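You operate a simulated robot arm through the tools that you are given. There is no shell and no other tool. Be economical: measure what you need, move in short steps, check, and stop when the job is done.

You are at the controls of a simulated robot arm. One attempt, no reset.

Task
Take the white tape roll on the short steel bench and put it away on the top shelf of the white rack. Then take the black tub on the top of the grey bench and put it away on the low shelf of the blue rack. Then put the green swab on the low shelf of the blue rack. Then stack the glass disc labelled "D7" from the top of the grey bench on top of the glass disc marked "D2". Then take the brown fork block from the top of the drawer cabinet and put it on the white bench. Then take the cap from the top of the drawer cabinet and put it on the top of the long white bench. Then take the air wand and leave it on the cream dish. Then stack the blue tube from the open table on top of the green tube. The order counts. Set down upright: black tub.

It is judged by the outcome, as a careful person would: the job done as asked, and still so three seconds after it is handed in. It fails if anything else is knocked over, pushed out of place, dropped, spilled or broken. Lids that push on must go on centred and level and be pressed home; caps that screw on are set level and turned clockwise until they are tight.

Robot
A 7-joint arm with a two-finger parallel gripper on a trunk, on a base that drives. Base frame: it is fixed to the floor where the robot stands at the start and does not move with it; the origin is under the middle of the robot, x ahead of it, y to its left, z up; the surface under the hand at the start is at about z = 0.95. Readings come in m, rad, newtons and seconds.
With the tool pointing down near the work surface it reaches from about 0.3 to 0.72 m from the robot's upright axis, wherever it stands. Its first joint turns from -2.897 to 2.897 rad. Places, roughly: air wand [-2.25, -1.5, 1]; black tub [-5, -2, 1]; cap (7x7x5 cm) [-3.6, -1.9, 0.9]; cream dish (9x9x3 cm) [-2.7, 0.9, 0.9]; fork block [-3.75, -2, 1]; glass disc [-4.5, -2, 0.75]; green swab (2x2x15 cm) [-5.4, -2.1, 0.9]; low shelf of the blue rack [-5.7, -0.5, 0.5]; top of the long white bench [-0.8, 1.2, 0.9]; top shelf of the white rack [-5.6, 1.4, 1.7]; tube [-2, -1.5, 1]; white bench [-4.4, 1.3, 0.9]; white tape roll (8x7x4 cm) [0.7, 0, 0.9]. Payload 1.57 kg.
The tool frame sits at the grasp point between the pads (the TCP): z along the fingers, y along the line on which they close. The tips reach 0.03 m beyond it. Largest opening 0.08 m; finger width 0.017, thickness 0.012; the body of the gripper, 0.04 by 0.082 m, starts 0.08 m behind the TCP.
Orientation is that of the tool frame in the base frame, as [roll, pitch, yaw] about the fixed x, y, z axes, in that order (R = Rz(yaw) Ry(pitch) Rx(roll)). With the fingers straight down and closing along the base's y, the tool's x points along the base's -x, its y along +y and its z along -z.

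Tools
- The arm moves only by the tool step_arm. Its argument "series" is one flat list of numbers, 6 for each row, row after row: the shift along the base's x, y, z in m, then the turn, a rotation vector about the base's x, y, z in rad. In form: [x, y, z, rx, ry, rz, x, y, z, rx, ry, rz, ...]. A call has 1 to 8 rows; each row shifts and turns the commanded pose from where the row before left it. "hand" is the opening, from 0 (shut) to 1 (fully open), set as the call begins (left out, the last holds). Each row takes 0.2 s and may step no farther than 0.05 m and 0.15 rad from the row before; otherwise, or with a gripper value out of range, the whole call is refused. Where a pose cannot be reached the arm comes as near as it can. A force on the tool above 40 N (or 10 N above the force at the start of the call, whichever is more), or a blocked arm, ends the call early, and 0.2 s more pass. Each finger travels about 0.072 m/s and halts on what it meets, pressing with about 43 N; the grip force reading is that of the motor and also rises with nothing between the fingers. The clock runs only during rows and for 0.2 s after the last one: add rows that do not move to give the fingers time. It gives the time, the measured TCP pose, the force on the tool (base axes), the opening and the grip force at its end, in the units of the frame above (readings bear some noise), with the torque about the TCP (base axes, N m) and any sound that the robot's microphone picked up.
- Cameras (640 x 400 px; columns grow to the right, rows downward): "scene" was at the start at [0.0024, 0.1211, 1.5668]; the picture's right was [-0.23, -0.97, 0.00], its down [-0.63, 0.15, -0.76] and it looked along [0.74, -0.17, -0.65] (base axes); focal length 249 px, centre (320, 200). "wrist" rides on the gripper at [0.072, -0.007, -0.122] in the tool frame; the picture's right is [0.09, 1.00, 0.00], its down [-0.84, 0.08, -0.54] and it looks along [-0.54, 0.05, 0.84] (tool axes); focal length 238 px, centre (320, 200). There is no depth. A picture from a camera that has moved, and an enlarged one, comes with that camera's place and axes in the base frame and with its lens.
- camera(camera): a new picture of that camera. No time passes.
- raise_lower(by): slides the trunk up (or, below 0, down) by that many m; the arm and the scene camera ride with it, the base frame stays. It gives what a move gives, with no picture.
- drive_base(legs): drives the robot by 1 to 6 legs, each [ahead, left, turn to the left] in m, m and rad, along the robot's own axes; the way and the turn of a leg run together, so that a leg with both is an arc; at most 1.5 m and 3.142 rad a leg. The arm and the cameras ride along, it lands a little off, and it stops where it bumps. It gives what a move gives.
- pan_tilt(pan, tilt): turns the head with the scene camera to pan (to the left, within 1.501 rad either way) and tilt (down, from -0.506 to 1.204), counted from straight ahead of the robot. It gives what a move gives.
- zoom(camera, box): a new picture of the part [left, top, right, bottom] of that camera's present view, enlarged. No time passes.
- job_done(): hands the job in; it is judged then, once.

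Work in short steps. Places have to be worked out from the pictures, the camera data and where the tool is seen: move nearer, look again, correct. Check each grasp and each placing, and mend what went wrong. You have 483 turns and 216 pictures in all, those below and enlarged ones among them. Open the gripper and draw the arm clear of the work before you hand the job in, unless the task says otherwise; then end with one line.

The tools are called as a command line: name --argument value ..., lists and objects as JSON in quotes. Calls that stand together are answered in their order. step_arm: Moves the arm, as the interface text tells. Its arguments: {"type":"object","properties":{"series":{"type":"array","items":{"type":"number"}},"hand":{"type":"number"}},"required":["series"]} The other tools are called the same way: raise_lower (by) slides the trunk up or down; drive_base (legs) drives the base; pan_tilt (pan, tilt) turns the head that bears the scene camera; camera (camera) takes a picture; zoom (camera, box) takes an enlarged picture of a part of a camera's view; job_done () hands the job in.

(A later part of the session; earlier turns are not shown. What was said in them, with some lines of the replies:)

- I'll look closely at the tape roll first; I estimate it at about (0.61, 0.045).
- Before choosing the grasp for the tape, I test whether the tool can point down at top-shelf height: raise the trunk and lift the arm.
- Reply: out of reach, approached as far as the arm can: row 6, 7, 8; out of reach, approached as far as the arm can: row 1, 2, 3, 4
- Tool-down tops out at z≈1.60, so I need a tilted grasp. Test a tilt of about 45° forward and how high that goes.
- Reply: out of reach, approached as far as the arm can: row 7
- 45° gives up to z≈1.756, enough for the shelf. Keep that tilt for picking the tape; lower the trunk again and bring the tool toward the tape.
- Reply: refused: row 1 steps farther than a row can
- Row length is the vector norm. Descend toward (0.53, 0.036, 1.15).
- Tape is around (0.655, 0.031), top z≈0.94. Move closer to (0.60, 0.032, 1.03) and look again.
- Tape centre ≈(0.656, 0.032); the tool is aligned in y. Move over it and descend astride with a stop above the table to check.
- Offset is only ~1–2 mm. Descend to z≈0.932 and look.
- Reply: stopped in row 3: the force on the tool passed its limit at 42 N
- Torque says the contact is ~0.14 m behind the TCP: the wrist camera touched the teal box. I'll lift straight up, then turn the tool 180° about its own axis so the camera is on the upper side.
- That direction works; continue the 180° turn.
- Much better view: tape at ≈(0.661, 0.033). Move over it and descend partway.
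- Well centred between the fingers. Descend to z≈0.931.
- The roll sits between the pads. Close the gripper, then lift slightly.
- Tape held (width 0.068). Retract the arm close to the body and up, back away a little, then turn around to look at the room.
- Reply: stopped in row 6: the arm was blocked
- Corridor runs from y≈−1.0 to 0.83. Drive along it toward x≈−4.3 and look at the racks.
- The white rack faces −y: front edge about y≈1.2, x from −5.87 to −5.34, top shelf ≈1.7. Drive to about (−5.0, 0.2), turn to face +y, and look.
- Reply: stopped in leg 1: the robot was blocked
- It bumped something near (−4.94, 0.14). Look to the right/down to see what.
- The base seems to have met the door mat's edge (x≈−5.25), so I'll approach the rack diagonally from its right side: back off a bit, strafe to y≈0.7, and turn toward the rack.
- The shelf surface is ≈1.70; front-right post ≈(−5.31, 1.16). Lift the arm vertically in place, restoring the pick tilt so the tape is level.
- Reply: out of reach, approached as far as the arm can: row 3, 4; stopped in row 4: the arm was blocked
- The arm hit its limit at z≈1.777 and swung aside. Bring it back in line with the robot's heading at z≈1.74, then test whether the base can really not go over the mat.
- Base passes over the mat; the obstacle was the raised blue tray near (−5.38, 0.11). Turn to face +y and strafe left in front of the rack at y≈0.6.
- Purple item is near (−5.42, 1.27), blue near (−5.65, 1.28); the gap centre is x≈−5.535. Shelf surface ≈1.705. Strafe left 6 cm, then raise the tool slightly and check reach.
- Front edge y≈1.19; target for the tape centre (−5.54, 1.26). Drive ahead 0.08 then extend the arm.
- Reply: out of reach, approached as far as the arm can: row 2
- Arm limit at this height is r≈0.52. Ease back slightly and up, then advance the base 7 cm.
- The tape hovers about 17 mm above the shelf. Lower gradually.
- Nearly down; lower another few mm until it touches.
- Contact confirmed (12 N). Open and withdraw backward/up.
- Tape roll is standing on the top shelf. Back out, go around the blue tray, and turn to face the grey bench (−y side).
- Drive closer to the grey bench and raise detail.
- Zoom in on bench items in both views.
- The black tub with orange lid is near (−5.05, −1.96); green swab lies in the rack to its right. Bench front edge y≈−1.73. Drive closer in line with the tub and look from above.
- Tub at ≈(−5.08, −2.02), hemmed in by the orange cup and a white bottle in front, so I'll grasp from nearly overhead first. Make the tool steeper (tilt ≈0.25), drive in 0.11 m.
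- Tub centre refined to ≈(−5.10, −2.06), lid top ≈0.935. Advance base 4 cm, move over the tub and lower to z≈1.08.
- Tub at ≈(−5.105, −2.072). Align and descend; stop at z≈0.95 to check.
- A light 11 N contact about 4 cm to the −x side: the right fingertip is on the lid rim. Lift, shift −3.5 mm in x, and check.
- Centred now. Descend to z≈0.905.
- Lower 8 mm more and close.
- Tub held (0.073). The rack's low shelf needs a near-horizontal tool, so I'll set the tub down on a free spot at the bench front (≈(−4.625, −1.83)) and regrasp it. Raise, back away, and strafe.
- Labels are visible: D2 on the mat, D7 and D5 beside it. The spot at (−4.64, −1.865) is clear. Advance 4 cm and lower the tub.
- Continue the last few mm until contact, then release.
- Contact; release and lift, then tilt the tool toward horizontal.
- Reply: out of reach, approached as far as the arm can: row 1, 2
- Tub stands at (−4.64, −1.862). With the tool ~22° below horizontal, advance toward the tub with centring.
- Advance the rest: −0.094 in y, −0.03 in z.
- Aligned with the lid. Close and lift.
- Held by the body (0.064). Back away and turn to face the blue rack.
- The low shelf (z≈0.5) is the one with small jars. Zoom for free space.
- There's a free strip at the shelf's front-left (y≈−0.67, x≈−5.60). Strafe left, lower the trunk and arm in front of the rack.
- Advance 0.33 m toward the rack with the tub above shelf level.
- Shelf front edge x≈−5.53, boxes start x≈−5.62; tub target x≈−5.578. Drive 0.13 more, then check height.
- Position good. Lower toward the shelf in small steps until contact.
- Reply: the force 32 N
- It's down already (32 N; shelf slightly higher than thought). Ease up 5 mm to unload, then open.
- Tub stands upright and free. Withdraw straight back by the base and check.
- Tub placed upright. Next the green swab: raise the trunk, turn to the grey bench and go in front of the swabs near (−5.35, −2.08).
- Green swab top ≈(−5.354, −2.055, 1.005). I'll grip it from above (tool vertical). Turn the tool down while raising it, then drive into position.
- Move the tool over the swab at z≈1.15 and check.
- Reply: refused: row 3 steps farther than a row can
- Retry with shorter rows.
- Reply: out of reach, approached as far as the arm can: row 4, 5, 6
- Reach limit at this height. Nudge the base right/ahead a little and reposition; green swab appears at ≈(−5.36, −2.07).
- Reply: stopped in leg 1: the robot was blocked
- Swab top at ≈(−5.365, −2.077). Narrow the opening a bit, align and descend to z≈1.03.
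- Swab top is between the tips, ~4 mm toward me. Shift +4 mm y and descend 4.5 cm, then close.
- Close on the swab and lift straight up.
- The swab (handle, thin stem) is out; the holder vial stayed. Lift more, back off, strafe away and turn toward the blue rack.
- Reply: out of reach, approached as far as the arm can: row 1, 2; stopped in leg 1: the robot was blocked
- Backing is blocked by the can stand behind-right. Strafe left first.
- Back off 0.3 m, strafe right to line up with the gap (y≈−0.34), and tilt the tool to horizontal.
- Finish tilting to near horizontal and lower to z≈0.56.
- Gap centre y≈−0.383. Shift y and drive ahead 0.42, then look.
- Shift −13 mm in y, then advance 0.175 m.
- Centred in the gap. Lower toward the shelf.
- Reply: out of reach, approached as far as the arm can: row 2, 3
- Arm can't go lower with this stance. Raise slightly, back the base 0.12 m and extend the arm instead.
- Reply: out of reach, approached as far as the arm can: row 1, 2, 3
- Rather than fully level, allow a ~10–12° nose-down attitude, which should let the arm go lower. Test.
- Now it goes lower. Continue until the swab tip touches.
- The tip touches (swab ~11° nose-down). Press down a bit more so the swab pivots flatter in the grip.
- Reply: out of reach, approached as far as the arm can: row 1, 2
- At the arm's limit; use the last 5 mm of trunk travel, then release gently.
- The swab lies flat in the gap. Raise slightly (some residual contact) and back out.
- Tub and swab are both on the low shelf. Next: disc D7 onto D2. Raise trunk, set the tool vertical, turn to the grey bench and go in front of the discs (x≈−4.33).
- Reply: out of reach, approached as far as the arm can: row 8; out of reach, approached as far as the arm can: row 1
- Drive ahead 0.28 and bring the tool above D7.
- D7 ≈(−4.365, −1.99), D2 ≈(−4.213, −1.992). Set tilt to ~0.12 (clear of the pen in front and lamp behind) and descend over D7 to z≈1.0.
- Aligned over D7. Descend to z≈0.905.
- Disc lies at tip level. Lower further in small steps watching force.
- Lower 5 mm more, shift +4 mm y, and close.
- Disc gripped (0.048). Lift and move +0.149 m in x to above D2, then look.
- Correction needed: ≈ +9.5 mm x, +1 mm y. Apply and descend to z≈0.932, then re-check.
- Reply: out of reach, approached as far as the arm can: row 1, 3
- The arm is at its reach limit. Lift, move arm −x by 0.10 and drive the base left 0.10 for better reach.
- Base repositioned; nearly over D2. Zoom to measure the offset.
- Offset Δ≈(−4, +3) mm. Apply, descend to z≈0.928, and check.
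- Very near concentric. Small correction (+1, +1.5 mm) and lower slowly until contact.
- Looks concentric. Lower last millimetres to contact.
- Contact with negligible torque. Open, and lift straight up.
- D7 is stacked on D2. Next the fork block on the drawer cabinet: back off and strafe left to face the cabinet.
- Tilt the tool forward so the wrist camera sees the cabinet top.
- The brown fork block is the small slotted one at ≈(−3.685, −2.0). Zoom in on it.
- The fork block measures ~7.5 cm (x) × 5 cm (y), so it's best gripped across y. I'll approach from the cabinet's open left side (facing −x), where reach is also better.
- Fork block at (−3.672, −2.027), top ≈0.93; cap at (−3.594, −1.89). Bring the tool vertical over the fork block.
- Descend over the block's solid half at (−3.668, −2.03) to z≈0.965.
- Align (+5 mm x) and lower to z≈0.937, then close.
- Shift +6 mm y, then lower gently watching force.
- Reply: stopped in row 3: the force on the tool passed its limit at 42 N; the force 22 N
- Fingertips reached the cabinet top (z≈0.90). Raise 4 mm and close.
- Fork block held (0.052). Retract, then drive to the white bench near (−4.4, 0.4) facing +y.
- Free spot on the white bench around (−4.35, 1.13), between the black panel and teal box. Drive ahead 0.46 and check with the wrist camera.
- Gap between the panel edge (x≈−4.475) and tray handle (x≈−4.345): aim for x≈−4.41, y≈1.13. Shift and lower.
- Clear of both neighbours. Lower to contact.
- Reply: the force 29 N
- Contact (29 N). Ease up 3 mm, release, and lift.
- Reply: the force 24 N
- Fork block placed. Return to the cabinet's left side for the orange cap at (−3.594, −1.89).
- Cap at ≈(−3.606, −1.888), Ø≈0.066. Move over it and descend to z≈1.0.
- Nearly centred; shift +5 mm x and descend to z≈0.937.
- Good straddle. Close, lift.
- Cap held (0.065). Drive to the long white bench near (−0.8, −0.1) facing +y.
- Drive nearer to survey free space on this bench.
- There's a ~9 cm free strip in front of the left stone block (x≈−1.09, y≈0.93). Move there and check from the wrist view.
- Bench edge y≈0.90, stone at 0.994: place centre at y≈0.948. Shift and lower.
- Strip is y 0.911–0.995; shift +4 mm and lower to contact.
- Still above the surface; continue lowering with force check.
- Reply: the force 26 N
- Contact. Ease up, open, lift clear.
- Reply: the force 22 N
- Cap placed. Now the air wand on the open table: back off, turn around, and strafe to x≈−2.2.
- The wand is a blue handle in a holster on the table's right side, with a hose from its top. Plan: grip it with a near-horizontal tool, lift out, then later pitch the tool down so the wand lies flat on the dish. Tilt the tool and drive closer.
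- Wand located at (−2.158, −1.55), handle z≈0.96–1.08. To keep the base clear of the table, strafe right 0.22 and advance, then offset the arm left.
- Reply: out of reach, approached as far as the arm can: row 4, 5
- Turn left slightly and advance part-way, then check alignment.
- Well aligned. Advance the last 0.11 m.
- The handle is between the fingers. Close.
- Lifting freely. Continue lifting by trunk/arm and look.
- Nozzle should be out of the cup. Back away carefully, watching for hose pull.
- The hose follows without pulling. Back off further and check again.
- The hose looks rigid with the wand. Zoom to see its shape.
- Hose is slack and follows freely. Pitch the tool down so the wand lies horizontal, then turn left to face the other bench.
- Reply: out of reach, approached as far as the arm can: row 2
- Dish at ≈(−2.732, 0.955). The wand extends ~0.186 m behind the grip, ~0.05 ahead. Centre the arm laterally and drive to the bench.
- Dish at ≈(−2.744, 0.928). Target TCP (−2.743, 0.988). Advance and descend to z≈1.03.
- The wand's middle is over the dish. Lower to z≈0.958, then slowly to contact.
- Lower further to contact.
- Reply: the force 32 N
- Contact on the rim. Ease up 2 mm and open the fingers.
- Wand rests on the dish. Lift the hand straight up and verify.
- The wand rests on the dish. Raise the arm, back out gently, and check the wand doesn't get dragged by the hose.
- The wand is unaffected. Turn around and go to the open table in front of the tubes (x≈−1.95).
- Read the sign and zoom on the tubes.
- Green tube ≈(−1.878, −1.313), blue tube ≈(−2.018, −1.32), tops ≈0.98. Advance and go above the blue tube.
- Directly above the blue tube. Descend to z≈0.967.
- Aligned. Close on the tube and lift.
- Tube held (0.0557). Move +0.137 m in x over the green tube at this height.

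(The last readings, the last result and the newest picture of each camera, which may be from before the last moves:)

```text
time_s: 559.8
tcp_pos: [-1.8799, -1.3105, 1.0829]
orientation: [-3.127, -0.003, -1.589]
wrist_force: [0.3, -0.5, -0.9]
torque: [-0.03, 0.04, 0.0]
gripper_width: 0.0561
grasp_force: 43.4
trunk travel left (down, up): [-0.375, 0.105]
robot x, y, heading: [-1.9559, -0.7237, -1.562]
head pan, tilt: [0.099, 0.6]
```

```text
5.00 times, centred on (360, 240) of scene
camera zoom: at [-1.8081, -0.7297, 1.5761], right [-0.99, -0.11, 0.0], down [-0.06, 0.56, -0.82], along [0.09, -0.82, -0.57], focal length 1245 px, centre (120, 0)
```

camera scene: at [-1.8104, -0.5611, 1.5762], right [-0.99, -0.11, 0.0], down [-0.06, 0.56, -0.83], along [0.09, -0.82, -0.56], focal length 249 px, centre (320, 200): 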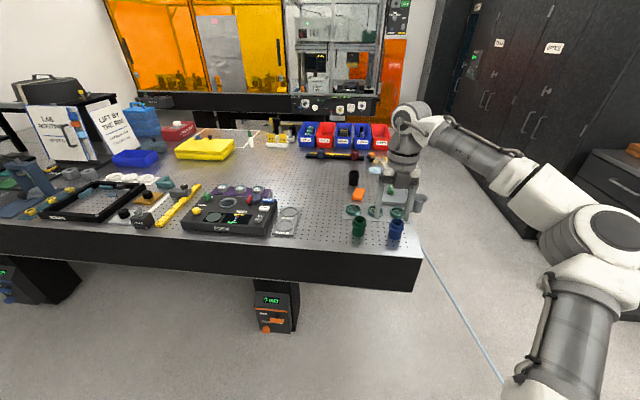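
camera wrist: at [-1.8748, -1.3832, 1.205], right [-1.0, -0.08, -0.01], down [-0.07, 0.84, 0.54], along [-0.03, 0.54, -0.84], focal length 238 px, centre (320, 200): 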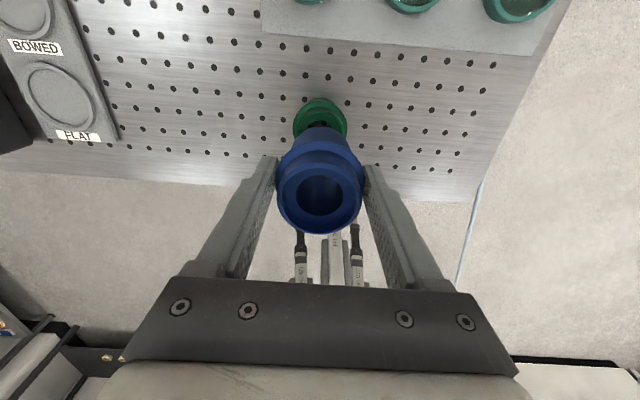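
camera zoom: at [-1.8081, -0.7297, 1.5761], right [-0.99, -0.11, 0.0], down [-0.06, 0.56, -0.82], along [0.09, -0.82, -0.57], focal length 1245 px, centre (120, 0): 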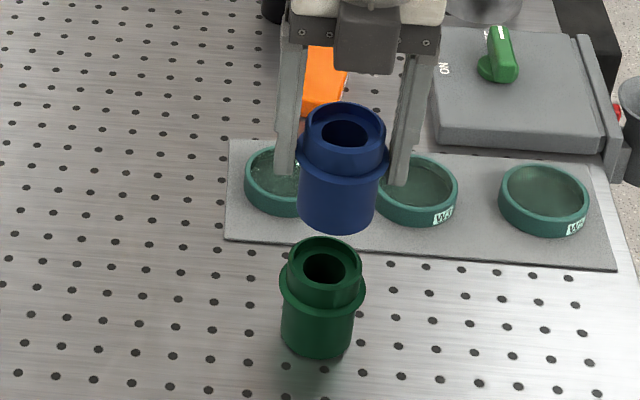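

Nearly aligned (Δ≈+2 mm x). Apply and lower to ~1 cm above, then measure again.

step_arm --series '[0.002, 0, -0.015, 0, 0, 0, 0, 0, -0.018, 0, 0, 0, 0, 0, 0, 0, 0, 0]'

zoom --camera "wrist" --box '[250, 80, 390, 250]'

zoom --camera "scene" --box '[330, 210, 390, 280]'

```text
time_s: 560.6
tcp_pos: [-1.8779, -1.3123, 1.0493]
orientation: [-3.127, -0.003, -1.585]
wrist_force: [-0.3, -0.5, -1.3]
torque: [0.03, 0.01, 0.03]
gripper_width: 0.0558
grasp_force: 42.9
trunk travel left (down, up): [-0.375, 0.105]
robot x, y, heading: [-1.9596, -0.7214, -1.562]
head pan, tilt: [0.099, 0.6]
```

```text
2.35 times, centred on (320, 165) of wrist
camera zoom: at [-1.8732, -1.3837, 1.1716], right [-1.0, -0.08, -0.01], down [-0.07, 0.84, 0.54], along [-0.03, 0.54, -0.84], focal length 561 px, centre (320, 282)
```

zoom: 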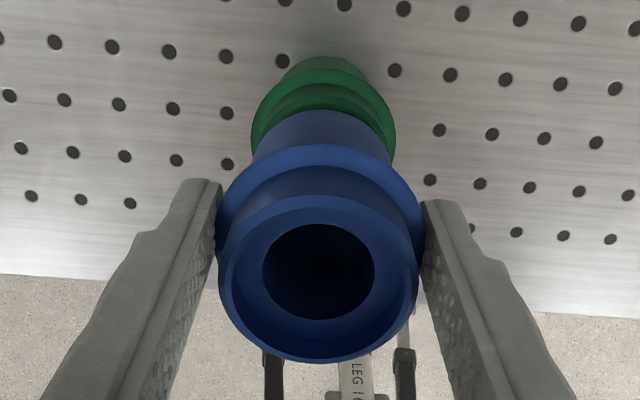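

```text
5.71 times, centred on (360, 245) of scene
camera zoom: at [-1.8084, -0.7297, 1.5762], right [-0.99, -0.11, 0.0], down [-0.06, 0.56, -0.82], along [0.09, -0.82, -0.57], focal length 1423 px, centre (91, -57)
```

zoom: 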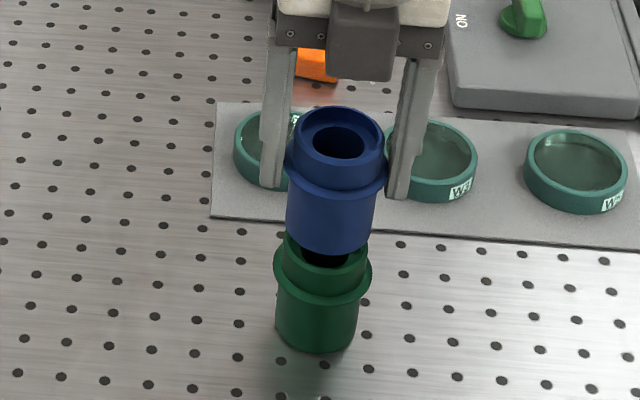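

Alignment good to ~1 mm. Lower slowly until contact.

step_arm --series '[0.001, 0, -0.004, 0, 0, 0, 0, 0, -0.004, 0, 0, 0, 0, 0, -0.003, 0, 0, 0]'

```text
time_s: 561.4
tcp_pos: [-1.8771, -1.3128, 1.0382]
orientation: [-3.128, 0.0, -1.587]
wrist_force: [0.2, -0.4, -1.7]
torque: [0.0, 0.0, -0.01]
gripper_width: 0.0558
grasp_force: 43.4
trunk travel left (down, up): [-0.375, 0.105]
robot x, y, heading: [-1.9556, -0.7237, -1.562]
head pan, tilt: [0.099, 0.6]
```

step_arm --series '[0, 0, -0.003, 0, 0, 0, 0, 0, -0.003, 0, 0, 0]'

zoom --camera "scene" --box '[330, 210, 390, 280]'

```text
time_s: 562.0
tcp_pos: [-1.878, -1.311, 1.0374]
orientation: [-3.125, -0.009, -1.585]
wrist_force: [0.0, -0.4, 31.1]
torque: [0.48, 0.08, 0.0]
gripper_width: 0.0555
grasp_force: 43.0
trunk travel left (down, up): [-0.375, 0.105]
robot x, y, heading: [-1.9593, -0.7215, -1.562]
head pan, tilt: [0.099, 0.6]
```

```text
5.71 times, centred on (360, 245) of scene
camera zoom: at [-1.8087, -0.7272, 1.5768], right [-0.99, -0.11, 0.0], down [-0.06, 0.56, -0.83], along [0.09, -0.82, -0.56], focal length 1423 px, centre (91, -57)
```

zoom: 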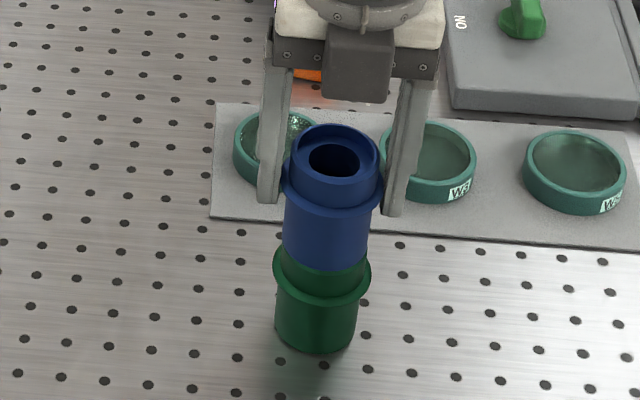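

Contact; blue rests on green's rim. Check alignment from the wrist before release.

zoom --camera "wrist" --box '[250, 80, 390, 250]'

```text
2.35 times, centred on (320, 165) of wrist
camera zoom: at [-1.8729, -1.3822, 1.1601], right [-1.0, -0.08, -0.02], down [-0.07, 0.84, 0.53], along [-0.03, 0.53, -0.85], focal length 561 px, centre (320, 282)
```

zoom: 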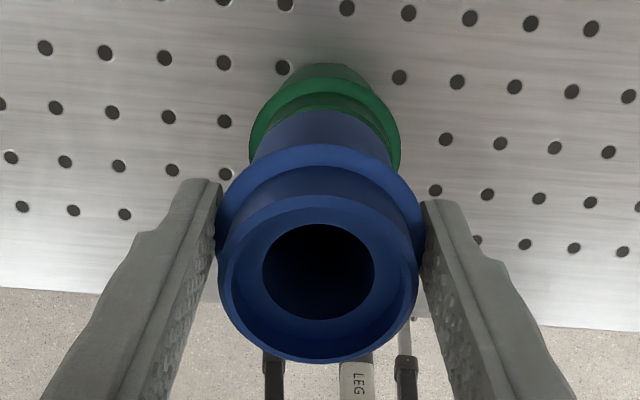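

Alignment looks good. Ease the load, then open.

step_arm --series '[0, 0, 0.003, 0, 0, 0]'

step_arm --series '[0, 0, 0, 0, 0, 0, 0, 0, 0, 0, 0, 0]' --hand 1

zoom --camera "scene" --box '[330, 210, 390, 280]'

```text
time_s: 562.4
tcp_pos: [-1.8769, -1.3115, 1.0381]
orientation: [-3.126, -0.007, -1.589]
wrist_force: [0.8, -5.5, 23.8]
torque: [-0.21, -0.18, -0.06]
gripper_width: 0.0558
grasp_force: 42.9
trunk travel left (down, up): [-0.375, 0.105]
robot x, y, heading: [-1.9545, -0.7222, -1.556]
head pan, tilt: [0.099, 0.6]
```

```text
time_s: 563.0
tcp_pos: [-1.877, -1.312, 1.0363]
orientation: [-3.127, -0.003, -1.586]
wrist_force: [-0.6, 0.0, -0.4]
torque: [-0.03, 0.01, 0.01]
gripper_width: 0.0799
grasp_force: 0.0
trunk travel left (down, up): [-0.375, 0.105]
robot x, y, heading: [-1.9592, -0.7242, -1.563]
head pan, tilt: [0.099, 0.6]
```

```text
5.71 times, centred on (360, 245) of scene
camera zoom: at [-1.8084, -0.7295, 1.5761], right [-0.99, -0.11, 0.0], down [-0.06, 0.56, -0.83], along [0.09, -0.82, -0.56], focal length 1423 px, centre (91, -57)
```

zoom: 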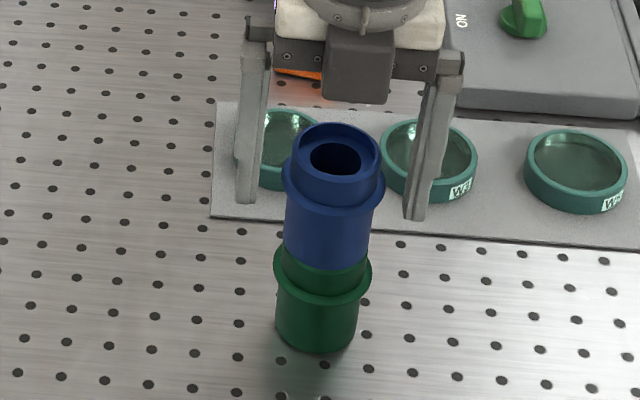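

The blue tube stands on the green one. Lift straight up and back away, then verify.

step_arm --series '[0, 0, 0.04, 0, 0, 0, 0, 0, 0.045, 0, 0, 0, 0, 0, 0.045, 0, 0, 0]'

drive_base --legs '[[-0.5, 0, 0]]'

camera --camera "scene"

zoom --camera "scene" --box '[310, 130, 420, 230]'

```text
time_s: 563.8
tcp_pos: [-1.8775, -1.3119, 1.1663]
orientation: [-3.128, -0.003, -1.586]
wrist_force: [0.1, -0.6, -1.0]
torque: [0.04, -0.02, 0.02]
gripper_width: 0.08
grasp_force: 0.1
trunk travel left (down, up): [-0.375, 0.105]
robot x, y, heading: [-1.9589, -0.7245, -1.563]
head pan, tilt: [0.099, 0.6]
```

```text
time_s: 567.6
tcp_pos: [-1.8821, -0.8054, 1.1655]
orientation: [-3.128, 0.0, -1.584]
wrist_force: [0.1, 0.0, 0.3]
torque: [0.02, 0.01, -0.02]
gripper_width: 0.0798
grasp_force: 0.1
trunk travel left (down, up): [-0.375, 0.105]
robot x, y, heading: [-1.9657, -0.2169, -1.554]
head pan, tilt: [0.099, 0.6]
```

```text
19 pictures are left
camera scene: at [-1.8149, -0.2233, 1.5762], right [-0.99, -0.11, 0.0], down [-0.06, 0.56, -0.83], along [0.09, -0.82, -0.56], focal length 249 px, centre (320, 200)
```

scene: 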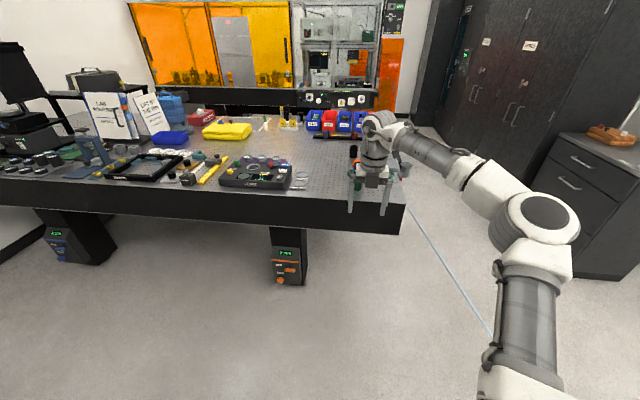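

```text
4.00 times, centred on (365, 180) of scene
camera zoom: at [-1.8149, -0.2233, 1.5762], right [-0.99, -0.11, 0.0], down [-0.06, 0.56, -0.83], along [0.09, -0.82, -0.56], focal length 996 px, centre (140, 280)
```

zoom: 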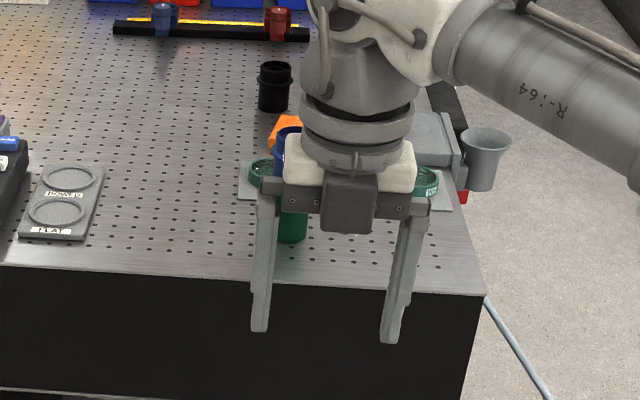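

The stack is standing. Finally verify the wand still rests on the dish (hose at the floor crossed by the robot).

drive_base --legs '[[0, 0, -1.57]]'

pan_tilt --pan -0.95 --tilt 0.45

camera --camera "scene"

```text
time_s: 573.1
tcp_pos: [-2.5502, -0.307, 1.1654]
orientation: [-3.128, -0.002, -3.141]
wrist_force: [-0.3, 0.6, 0.3]
torque: [-0.05, -0.01, -0.01]
gripper_width: 0.08
grasp_force: 0.0
trunk travel left (down, up): [-0.375, 0.105]
robot x, y, heading: [-1.9646, -0.2183, -3.116]
head pan, tilt: [0.099, 0.6]
```

```text
time_s: 574.4
tcp_pos: [-2.5521, -0.3087, 1.166]
orientation: [-3.128, -0.003, -3.14]
wrist_force: [-0.7, -0.2, 0.0]
torque: [0.01, 0.01, -0.06]
gripper_width: 0.0801
grasp_force: 0.0
trunk travel left (down, up): [-0.375, 0.105]
robot x, y, heading: [-1.9599, -0.2202, -3.115]
head pan, tilt: [-0.949, 0.45]
```

```text
17 pictures are left
camera scene: at [-1.9355, -0.2822, 1.5897], right [0.8, 0.61, 0.0], down [0.26, -0.35, -0.9], along [-0.55, 0.72, -0.44], focal length 249 px, centre (320, 200)
```

scene: 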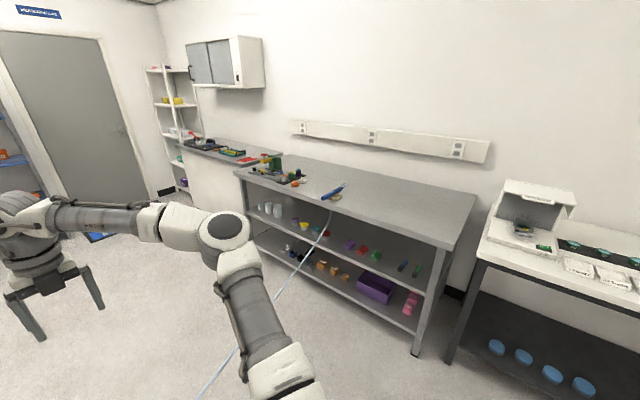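

zoom --camera "scene" --box '[290, 160, 380, 220]'

pan_tilt --pan 0.8 --tilt 0.45

camera --camera "scene"

```text
6.67 times, centred on (335, 190) of scene
camera zoom: at [-1.9355, -0.2822, 1.5897], right [0.8, 0.61, 0.0], down [0.26, -0.35, -0.9], along [-0.55, 0.72, -0.44], focal length 1660 px, centre (220, 267)
```

zoom: 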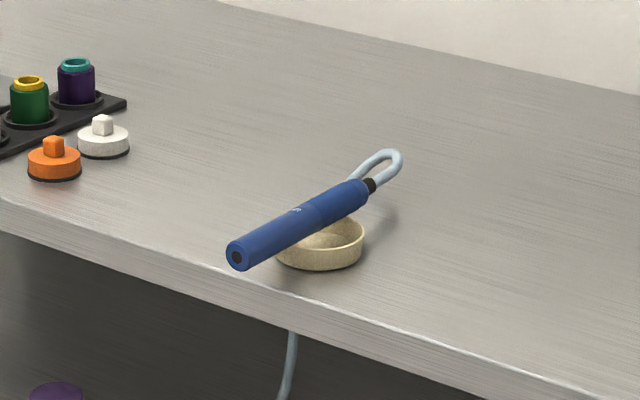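

```text
time_s: 576.1
tcp_pos: [-2.5518, -0.308, 1.1657]
orientation: [-3.127, -0.001, -3.14]
wrist_force: [0.1, -0.7, -0.4]
torque: [0.0, -0.01, 0.0]
gripper_width: 0.0803
grasp_force: 0.1
trunk travel left (down, up): [-0.375, 0.105]
robot x, y, heading: [-1.9654, -0.2165, -3.114]
head pan, tilt: [0.799, 0.45]
```

```text
15 pictures are left
camera scene: at [-1.942, -0.4229, 1.5897], right [-0.74, 0.68, 0.0], down [0.29, 0.32, -0.9], along [-0.61, -0.66, -0.44], focal length 249 px, centre (320, 200)
```

scene: 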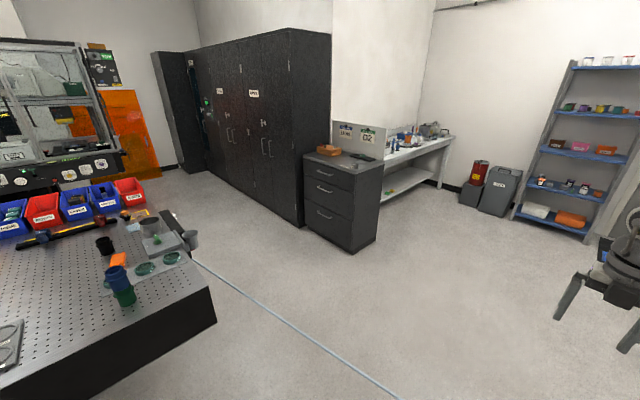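

The wand rests on the dish, the tube stack is standing, and the gripper is open and clear. I'm handing the job in.

job_done

```text
The job is handed in.
```

All eight items were moved in the order you gave, and each placing was checked by camera. The black tub is upright, the gripper is open and the arm is clear. While picking up the tape roll, the wrist camera bumped the teal box on the steel bench; I lifted off at once, and nothing looked out of place.
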